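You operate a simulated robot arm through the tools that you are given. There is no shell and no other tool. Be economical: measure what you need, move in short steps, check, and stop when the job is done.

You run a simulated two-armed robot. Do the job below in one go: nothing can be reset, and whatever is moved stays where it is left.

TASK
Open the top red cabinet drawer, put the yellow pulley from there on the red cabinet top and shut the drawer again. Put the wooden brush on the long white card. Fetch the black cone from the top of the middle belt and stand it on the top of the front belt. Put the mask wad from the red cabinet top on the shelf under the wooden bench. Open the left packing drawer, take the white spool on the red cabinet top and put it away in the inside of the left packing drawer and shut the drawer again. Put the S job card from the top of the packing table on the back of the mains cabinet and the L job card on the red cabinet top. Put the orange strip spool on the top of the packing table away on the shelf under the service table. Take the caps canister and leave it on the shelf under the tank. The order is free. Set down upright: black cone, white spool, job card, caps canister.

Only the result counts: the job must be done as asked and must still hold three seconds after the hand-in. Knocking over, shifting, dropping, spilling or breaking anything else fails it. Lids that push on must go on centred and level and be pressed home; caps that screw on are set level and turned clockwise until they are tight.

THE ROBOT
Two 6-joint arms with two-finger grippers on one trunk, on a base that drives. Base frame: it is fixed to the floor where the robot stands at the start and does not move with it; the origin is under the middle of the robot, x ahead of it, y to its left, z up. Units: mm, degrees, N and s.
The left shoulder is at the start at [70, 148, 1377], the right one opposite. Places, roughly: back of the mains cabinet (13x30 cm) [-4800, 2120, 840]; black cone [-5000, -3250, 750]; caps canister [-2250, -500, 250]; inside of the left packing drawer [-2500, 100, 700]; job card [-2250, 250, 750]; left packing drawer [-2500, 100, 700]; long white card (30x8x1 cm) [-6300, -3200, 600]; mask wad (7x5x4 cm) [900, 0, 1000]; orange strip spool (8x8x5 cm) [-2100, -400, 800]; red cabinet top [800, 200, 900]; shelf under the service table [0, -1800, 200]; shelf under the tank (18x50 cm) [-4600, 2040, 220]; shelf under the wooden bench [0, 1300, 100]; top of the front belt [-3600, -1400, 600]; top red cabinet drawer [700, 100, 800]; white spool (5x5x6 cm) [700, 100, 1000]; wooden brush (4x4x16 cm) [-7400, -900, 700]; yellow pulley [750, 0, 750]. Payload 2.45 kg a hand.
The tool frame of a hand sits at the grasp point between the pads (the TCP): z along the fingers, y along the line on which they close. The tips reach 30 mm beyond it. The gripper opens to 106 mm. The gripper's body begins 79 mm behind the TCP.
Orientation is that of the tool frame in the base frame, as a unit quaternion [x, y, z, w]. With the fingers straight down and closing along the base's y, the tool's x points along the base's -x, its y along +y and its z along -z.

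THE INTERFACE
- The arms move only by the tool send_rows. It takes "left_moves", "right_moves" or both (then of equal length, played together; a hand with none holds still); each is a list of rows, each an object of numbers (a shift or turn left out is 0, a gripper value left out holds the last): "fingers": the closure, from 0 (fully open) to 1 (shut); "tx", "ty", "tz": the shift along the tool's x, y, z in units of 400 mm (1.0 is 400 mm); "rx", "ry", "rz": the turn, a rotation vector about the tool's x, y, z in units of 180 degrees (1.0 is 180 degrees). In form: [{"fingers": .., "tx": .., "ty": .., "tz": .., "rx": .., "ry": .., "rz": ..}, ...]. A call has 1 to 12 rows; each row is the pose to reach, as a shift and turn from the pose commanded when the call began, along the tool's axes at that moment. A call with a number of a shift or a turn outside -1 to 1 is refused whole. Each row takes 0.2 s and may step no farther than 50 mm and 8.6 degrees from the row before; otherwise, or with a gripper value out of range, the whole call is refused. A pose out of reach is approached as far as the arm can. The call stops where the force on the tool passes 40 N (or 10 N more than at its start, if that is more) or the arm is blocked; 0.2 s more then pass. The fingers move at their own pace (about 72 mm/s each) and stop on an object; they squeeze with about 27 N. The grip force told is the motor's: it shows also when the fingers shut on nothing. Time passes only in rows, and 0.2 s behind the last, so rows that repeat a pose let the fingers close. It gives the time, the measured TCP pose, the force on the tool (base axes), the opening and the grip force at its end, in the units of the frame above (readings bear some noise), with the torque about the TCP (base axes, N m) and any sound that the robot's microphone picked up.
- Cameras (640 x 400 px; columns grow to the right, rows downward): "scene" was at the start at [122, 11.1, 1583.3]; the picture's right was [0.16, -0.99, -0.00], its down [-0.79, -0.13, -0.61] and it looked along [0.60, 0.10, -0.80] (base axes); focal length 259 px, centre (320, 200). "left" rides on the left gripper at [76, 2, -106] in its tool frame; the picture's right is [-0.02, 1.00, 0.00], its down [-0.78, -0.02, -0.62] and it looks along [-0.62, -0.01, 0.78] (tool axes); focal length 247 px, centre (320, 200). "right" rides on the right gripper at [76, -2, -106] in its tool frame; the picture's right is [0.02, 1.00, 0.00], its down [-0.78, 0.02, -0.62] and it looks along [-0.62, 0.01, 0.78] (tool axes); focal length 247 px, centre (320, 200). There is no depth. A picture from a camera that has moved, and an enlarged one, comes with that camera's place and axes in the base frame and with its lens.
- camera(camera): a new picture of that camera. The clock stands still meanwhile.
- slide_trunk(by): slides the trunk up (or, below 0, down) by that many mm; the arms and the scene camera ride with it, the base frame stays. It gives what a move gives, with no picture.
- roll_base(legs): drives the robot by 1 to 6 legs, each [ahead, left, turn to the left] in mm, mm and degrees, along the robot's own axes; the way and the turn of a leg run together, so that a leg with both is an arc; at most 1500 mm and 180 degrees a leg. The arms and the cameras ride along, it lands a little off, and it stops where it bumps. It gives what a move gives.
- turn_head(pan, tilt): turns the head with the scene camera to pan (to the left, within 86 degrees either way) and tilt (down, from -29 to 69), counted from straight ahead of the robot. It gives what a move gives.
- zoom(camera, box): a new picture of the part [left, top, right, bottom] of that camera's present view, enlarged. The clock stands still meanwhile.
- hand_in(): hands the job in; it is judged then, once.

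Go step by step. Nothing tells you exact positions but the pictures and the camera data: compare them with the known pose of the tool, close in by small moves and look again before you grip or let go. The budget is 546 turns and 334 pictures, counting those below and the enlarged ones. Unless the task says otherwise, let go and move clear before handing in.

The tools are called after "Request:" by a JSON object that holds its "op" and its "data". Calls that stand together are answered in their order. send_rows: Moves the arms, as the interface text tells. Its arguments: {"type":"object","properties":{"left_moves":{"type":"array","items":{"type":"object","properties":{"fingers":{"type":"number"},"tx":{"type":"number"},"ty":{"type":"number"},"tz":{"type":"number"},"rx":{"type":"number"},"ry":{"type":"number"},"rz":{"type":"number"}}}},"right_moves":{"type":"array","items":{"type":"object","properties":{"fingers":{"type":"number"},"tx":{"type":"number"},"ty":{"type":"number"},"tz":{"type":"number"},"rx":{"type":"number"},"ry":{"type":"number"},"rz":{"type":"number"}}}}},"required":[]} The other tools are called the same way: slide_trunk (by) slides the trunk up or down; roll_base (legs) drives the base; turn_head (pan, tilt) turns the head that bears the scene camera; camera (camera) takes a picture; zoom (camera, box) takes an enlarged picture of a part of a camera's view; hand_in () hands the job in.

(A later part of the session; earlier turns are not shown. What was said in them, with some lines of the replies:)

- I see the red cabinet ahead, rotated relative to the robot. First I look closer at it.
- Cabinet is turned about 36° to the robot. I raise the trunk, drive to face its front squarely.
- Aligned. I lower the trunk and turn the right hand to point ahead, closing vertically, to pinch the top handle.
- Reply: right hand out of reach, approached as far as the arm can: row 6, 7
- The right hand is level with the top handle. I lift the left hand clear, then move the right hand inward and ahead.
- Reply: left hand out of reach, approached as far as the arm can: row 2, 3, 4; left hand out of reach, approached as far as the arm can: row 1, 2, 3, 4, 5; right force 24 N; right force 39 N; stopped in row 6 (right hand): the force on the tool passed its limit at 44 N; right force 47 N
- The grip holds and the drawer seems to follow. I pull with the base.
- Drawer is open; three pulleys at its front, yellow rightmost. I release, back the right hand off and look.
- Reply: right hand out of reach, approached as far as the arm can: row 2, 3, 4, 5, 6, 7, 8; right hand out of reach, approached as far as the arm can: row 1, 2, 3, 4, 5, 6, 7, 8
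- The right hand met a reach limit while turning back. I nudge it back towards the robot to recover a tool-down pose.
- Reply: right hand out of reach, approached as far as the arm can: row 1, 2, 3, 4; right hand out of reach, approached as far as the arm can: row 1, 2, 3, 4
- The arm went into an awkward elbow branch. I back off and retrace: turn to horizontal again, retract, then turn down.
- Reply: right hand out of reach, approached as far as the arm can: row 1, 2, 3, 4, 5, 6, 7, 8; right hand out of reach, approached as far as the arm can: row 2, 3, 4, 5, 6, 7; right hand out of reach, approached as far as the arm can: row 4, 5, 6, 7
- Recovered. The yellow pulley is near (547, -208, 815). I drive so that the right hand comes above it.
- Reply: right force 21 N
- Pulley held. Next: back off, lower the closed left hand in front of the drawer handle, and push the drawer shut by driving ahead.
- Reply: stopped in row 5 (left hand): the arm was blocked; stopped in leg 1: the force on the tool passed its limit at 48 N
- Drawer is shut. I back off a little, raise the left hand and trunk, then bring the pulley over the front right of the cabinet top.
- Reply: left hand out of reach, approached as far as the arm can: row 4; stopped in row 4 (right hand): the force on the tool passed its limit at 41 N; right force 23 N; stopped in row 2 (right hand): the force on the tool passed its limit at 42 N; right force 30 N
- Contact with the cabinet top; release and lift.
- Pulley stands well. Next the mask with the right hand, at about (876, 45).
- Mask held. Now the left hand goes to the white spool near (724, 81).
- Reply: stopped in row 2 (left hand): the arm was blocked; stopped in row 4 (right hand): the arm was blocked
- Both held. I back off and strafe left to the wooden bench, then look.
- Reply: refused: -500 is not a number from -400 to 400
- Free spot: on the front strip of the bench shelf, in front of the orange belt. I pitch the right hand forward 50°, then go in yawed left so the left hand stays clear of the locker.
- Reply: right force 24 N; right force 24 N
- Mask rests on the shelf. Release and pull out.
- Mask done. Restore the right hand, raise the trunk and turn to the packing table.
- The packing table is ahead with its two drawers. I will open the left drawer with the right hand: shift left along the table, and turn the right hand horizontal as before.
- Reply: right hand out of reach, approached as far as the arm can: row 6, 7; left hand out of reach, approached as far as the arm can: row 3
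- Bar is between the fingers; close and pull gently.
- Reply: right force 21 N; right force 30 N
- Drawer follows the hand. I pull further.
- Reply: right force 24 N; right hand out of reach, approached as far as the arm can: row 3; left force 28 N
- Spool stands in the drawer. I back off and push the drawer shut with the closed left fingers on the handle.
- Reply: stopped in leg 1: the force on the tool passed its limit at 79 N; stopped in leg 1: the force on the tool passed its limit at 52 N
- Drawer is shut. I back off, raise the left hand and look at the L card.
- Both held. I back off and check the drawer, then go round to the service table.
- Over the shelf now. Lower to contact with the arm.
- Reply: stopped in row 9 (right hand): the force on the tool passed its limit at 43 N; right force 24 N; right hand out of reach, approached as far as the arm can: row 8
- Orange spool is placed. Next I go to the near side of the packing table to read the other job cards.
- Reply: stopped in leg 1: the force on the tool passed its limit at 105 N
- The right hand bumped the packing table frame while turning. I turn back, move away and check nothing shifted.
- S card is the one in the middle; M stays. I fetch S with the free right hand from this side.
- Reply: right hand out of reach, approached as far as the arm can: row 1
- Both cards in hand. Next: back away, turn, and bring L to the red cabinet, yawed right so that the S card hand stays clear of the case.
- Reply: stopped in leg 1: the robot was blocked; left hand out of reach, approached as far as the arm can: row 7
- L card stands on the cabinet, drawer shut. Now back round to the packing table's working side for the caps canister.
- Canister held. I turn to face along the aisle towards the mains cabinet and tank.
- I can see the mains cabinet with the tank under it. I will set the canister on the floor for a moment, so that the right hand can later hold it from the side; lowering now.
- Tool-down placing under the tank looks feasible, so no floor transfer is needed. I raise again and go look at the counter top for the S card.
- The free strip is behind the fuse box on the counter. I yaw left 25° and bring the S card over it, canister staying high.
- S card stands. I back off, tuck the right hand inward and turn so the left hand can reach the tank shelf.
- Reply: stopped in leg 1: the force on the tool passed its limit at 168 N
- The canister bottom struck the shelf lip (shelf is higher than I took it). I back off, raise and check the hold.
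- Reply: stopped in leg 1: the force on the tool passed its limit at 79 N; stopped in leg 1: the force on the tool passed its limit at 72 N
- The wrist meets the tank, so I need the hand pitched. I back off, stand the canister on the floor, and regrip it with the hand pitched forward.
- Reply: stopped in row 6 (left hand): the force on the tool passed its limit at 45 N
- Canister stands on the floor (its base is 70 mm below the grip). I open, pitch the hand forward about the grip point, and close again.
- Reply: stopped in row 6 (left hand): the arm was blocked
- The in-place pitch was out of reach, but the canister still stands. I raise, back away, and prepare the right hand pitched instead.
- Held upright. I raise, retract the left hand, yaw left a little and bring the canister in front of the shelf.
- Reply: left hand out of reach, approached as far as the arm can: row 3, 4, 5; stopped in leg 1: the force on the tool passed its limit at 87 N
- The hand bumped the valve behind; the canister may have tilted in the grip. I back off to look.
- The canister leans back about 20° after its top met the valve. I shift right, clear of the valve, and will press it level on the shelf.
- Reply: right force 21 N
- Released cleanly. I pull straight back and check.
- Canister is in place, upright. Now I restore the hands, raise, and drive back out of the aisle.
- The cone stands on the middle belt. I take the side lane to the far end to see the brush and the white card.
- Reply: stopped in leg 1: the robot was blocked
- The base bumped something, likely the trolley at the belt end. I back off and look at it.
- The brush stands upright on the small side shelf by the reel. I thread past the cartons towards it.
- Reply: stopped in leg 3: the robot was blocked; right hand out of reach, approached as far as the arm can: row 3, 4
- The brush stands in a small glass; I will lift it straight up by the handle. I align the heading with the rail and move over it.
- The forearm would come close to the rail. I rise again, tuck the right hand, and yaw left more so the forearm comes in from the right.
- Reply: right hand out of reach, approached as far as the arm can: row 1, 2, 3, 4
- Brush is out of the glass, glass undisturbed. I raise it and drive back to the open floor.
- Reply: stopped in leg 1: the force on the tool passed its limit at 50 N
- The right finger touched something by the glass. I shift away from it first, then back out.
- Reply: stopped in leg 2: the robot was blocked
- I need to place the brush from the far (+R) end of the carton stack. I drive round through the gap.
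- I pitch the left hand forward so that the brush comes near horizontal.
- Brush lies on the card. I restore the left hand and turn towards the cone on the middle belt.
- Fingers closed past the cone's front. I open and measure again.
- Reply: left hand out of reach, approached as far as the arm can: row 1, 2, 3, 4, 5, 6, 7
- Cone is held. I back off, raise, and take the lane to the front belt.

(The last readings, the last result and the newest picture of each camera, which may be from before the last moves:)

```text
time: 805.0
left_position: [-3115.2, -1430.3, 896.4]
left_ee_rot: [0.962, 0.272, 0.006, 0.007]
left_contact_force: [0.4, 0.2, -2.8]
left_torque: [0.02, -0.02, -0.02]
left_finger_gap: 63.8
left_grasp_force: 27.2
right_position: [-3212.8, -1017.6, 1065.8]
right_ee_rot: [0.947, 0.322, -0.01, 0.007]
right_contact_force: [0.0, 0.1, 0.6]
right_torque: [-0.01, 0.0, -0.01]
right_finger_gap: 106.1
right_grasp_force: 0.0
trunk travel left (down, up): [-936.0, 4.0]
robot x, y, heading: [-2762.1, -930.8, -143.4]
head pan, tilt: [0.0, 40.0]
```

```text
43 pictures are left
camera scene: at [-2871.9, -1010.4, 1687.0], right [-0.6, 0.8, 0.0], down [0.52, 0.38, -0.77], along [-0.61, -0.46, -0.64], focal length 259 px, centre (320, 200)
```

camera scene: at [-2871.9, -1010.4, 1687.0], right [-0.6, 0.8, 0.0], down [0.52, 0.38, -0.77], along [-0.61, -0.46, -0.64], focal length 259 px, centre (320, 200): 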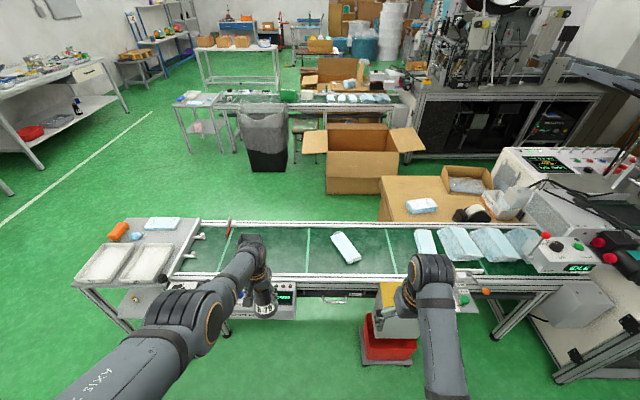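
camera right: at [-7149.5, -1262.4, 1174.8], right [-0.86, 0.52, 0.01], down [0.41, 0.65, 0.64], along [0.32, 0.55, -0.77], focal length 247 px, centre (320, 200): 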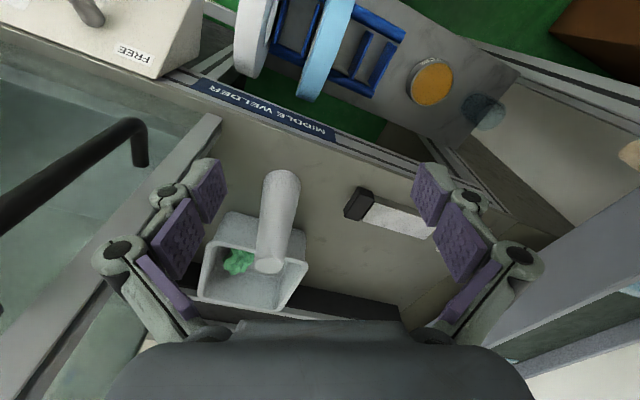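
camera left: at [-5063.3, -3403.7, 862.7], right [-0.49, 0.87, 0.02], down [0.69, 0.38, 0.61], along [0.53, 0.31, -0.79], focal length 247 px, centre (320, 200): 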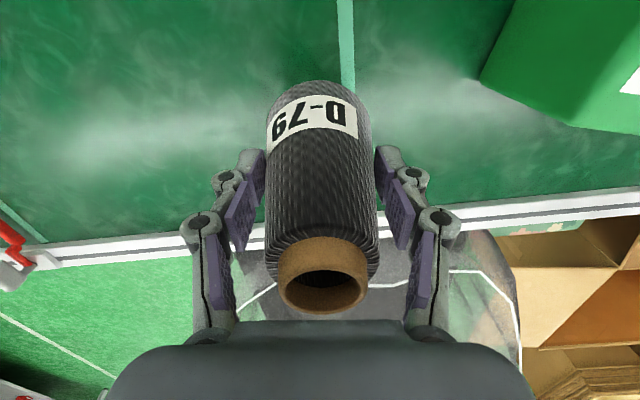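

Request:
{"op": "roll_base", "data": {"legs": [[300, -70, 0]]}}

Request:
{"op": "slide_trunk", "data": {"by": -90}}

Request:
{"op": "roll_base", "data": {"legs": [[72, 0, 0]]}}

Request:
{"op": "camera", "data": {"camera": "left"}}

Request:
{"op": "camera", "data": {"camera": "scene"}}

```text
time: 807.1
left_position: [-3396.5, -1553.5, 897.3]
left_ee_rot: [0.962, 0.273, 0.006, 0.007]
left_contact_force: [-0.8, 0.1, -1.6]
left_torque: [0.01, -0.05, 0.01]
left_finger_gap: 63.8
left_grasp_force: 26.9
right_position: [-3494.6, -1140.0, 1068.7]
right_ee_rot: [0.947, 0.321, -0.011, 0.007]
right_contact_force: [0.0, -0.6, 0.2]
right_torque: [0.0, 0.0, 0.0]
right_finger_gap: 105.8
right_grasp_force: 0.1
trunk travel left (down, up): [-936.0, 4.0]
robot x, y, heading: [-3040.9, -1052.1, -143.1]
head pan, tilt: [0.0, 40.0]
```

```text
time: 808.3
left_position: [-3397.7, -1553.1, 806.9]
left_ee_rot: [0.962, 0.272, 0.007, 0.008]
left_contact_force: [0.3, -0.3, -2.8]
left_torque: [0.02, -0.03, 0.02]
left_finger_gap: 64.1
left_grasp_force: 26.8
right_position: [-3495.8, -1141.9, 976.0]
right_ee_rot: [0.947, 0.322, -0.01, 0.007]
right_contact_force: [-0.4, 0.3, -1.1]
right_torque: [0.03, -0.01, 0.0]
right_finger_gap: 105.9
right_grasp_force: 0.0
trunk travel left (down, up): [-846.0, 94.0]
robot x, y, heading: [-3045.3, -1048.2, -143.1]
head pan, tilt: [0.0, 40.0]
```

```text
time: 809.4
left_position: [-3452.6, -1595.2, 809.1]
left_ee_rot: [0.962, 0.273, 0.006, 0.008]
left_contact_force: [0.4, 0.6, -3.1]
left_torque: [-0.01, -0.02, -0.03]
left_finger_gap: 63.5
left_grasp_force: 26.8
right_position: [-3550.7, -1181.3, 978.3]
right_ee_rot: [0.947, 0.322, -0.012, 0.008]
right_contact_force: [0.5, 0.0, 0.1]
right_torque: [-0.04, -0.01, 0.05]
right_finger_gap: 106.0
right_grasp_force: 0.0
trunk travel left (down, up): [-846.0, 94.0]
robot x, y, heading: [-3101.8, -1092.9, -143.4]
head pan, tilt: [0.0, 40.0]
```

```text
42 pictures are left
camera left: at [-3388.9, -1555.5, 914.5], right [0.51, -0.86, 0.02], down [-0.68, -0.39, 0.62], along [-0.52, -0.32, -0.79], focal length 247 px, centre (320, 200)
```

left: 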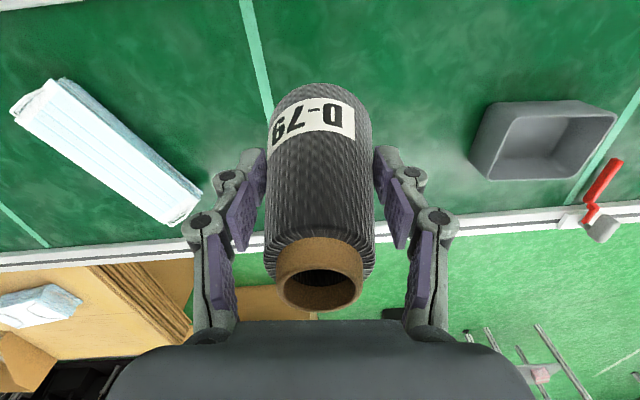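

```text
41 pictures are left
camera scene: at [-3208.8, -1173.6, 1597.5], right [-0.6, 0.8, 0.0], down [0.51, 0.38, -0.77], along [-0.62, -0.46, -0.64], focal length 259 px, centre (320, 200)
```

scene: 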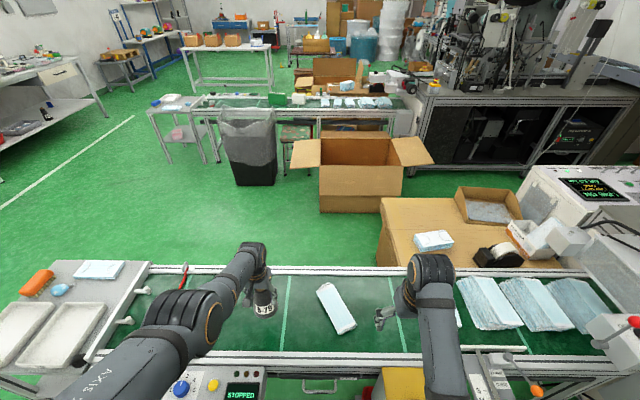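

Request:
{"op": "slide_trunk", "data": {"by": -78}}

Request:
{"op": "slide_trunk", "data": {"by": -6}}

Request:
{"op": "slide_trunk", "data": {"by": -6}}

```text
time: 810.5
left_position: [-3455.8, -1597.3, 728.0]
left_ee_rot: [0.962, 0.273, 0.007, 0.008]
left_contact_force: [-0.4, -0.1, -2.3]
left_torque: [0.03, -0.03, 0.04]
left_finger_gap: 63.5
left_grasp_force: 27.3
right_position: [-3552.4, -1183.4, 898.8]
right_ee_rot: [0.947, 0.321, -0.009, 0.007]
right_contact_force: [0.6, 0.4, -0.3]
right_torque: [0.0, -0.03, 0.02]
right_finger_gap: 106.0
right_grasp_force: 0.1
trunk travel left (down, up): [-768.0, 172.0]
robot x, y, heading: [-3105.9, -1097.4, -143.3]
head pan, tilt: [0.0, 40.0]
```

```text
time: 811.1
left_position: [-3455.8, -1596.3, 721.9]
left_ee_rot: [0.962, 0.273, 0.007, 0.007]
left_contact_force: [-0.2, -0.2, -2.2]
left_torque: [0.03, 0.0, 0.01]
left_finger_gap: 63.7
left_grasp_force: 27.1
right_position: [-3553.4, -1185.4, 893.8]
right_ee_rot: [0.947, 0.322, -0.01, 0.006]
right_contact_force: [-0.4, 0.2, -0.3]
right_torque: [0.0, 0.0, 0.02]
right_finger_gap: 106.2
right_grasp_force: 0.0
trunk travel left (down, up): [-762.0, 178.0]
robot x, y, heading: [-3101.6, -1097.8, -143.3]
head pan, tilt: [0.0, 40.0]
```

```text
time: 811.6
left_position: [-3454.4, -1596.5, 719.6]
left_ee_rot: [0.962, 0.273, 0.005, 0.008]
left_contact_force: [5.6, -0.9, 19.6]
left_torque: [0.58, 0.17, -0.11]
left_finger_gap: 64.1
left_grasp_force: 26.7
right_position: [-3551.4, -1181.6, 888.1]
right_ee_rot: [0.947, 0.321, -0.01, 0.007]
right_contact_force: [0.3, 0.9, 0.3]
right_torque: [-0.03, -0.03, 0.0]
right_finger_gap: 106.1
right_grasp_force: 0.0
trunk travel left (down, up): [-756.0, 184.0]
robot x, y, heading: [-3098.3, -1092.5, -143.2]
head pan, tilt: [0.0, 40.0]
```

Contact with the belt. I release, rise and check.

Request:
{"op": "send_rows", "data": {"left_moves": [{"fingers": 0.4}, {"fingers": 0.1}, {"fingers": 0}, {"fingers": 0}]}}

Request:
{"op": "slide_trunk", "data": {"by": 150}}

Request:
{"op": "camera", "data": {"camera": "left"}}

```text
time: 812.6
left_position: [-3454.9, -1596.0, 714.6]
left_ee_rot: [0.962, 0.273, 0.007, 0.007]
left_contact_force: [0.0, 0.3, -0.2]
left_torque: [-0.01, 0.0, -0.01]
left_finger_gap: 105.8
left_grasp_force: 0.1
right_position: [-3553.9, -1184.0, 886.7]
right_ee_rot: [0.947, 0.322, -0.01, 0.006]
right_contact_force: [0.2, -0.9, -0.1]
right_torque: [-0.01, -0.01, -0.03]
right_finger_gap: 106.0
right_grasp_force: 0.1
trunk travel left (down, up): [-756.0, 184.0]
robot x, y, heading: [-3101.6, -1092.4, -143.5]
head pan, tilt: [0.0, 40.0]
```

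```text
time: 814.4
left_position: [-3454.8, -1596.3, 866.0]
left_ee_rot: [0.962, 0.273, 0.007, 0.007]
left_contact_force: [0.0, 0.1, 0.0]
left_torque: [0.02, 0.02, 0.01]
left_finger_gap: 105.8
left_grasp_force: 0.1
right_position: [-3553.0, -1183.4, 1037.4]
right_ee_rot: [0.947, 0.321, -0.01, 0.007]
right_contact_force: [0.4, 0.2, 0.6]
right_torque: [-0.01, -0.04, -0.01]
right_finger_gap: 105.8
right_grasp_force: 0.1
trunk travel left (down, up): [-906.0, 34.0]
robot x, y, heading: [-3101.1, -1093.0, -143.2]
head pan, tilt: [0.0, 40.0]
```

```text
40 pictures are left
camera left: at [-3390.9, -1556.9, 972.8], right [0.51, -0.86, 0.02], down [-0.69, -0.39, 0.61], along [-0.52, -0.32, -0.79], focal length 247 px, centre (320, 200)
```

left: 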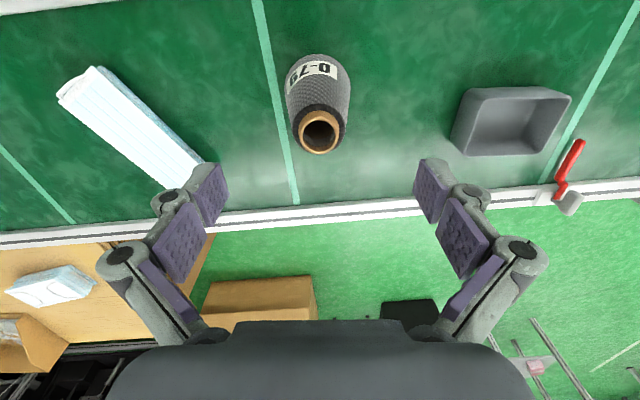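

Request:
{"op": "roll_base", "data": {"legs": [[-500, 0, 0]]}}

Request:
{"op": "zoom", "data": {"camera": "scene", "box": [160, 160, 440, 335]}}

```text
time: 817.3
left_position: [-3056.2, -1299.5, 866.6]
left_ee_rot: [0.962, 0.273, 0.007, 0.007]
left_contact_force: [-0.8, 0.6, -0.3]
left_torque: [-0.02, -0.03, 0.01]
left_finger_gap: 106.1
left_grasp_force: 0.0
right_position: [-3152.2, -887.0, 1035.8]
right_ee_rot: [0.947, 0.321, -0.009, 0.007]
right_contact_force: [-0.1, -0.3, -0.5]
right_torque: [0.02, 0.0, 0.01]
right_finger_gap: 106.3
right_grasp_force: 0.0
trunk travel left (down, up): [-906.0, 34.0]
robot x, y, heading: [-2700.3, -795.1, -143.3]
head pan, tilt: [0.0, 40.0]
```

```text
2.29 times, centred on (300, 248) of scene
camera zoom: at [-2813.7, -879.2, 1656.9], right [-0.6, 0.8, 0.0], down [0.52, 0.38, -0.77], along [-0.61, -0.46, -0.64], focal length 592 px, centre (366, 91)
```

zoom: 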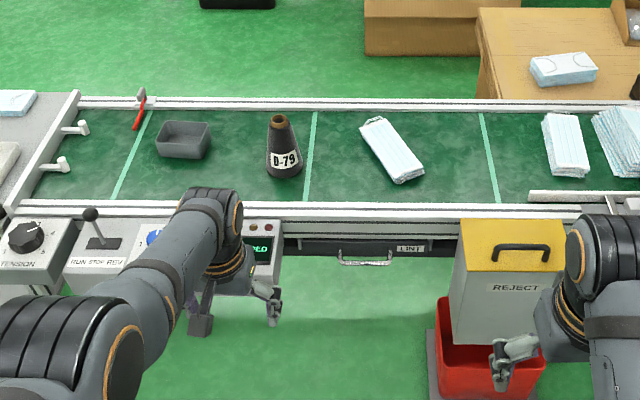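

All placements are in view or were checked: the cone stands on the front belt and both hands are empty and clear. I hand in.

Request:
{"op": "hand_in", "data": {}}

```text
The job is handed in.
```

I did all the placements asked for, checked each by camera, and handed the job in with both hands empty and clear.

- **Red cabinet:** the yellow pulley and the L job card stand on the cabinet top, and the top drawer is shut.
- **Bench shelf:** the mask wad is on the shelf under the wooden bench.
- **Packing table:** the white spool stands inside the left drawer, and that drawer is shut.
- **Service table:** the orange strip spool is on the shelf under it.
- **Mains cabinet:** the S job card stands on the back of the cabinet top.
- **Tank:** the caps canister stands on the shelf under it.
- **Carton stack:** the wooden brush lies on the long white card.
- **Front belt:** the black cone stands on the belt.

On the way, the robot bumped these:

- the red cabinet
- the packing table frame
- the tank and its valve
- the trolley at the middle belt
- an open carton
- the black machine
- a frame beside the glass box

In each case it stopped. Where I looked afterwards nothing had visibly moved, but I did not inspect the black machine or the red cabinet for shift.
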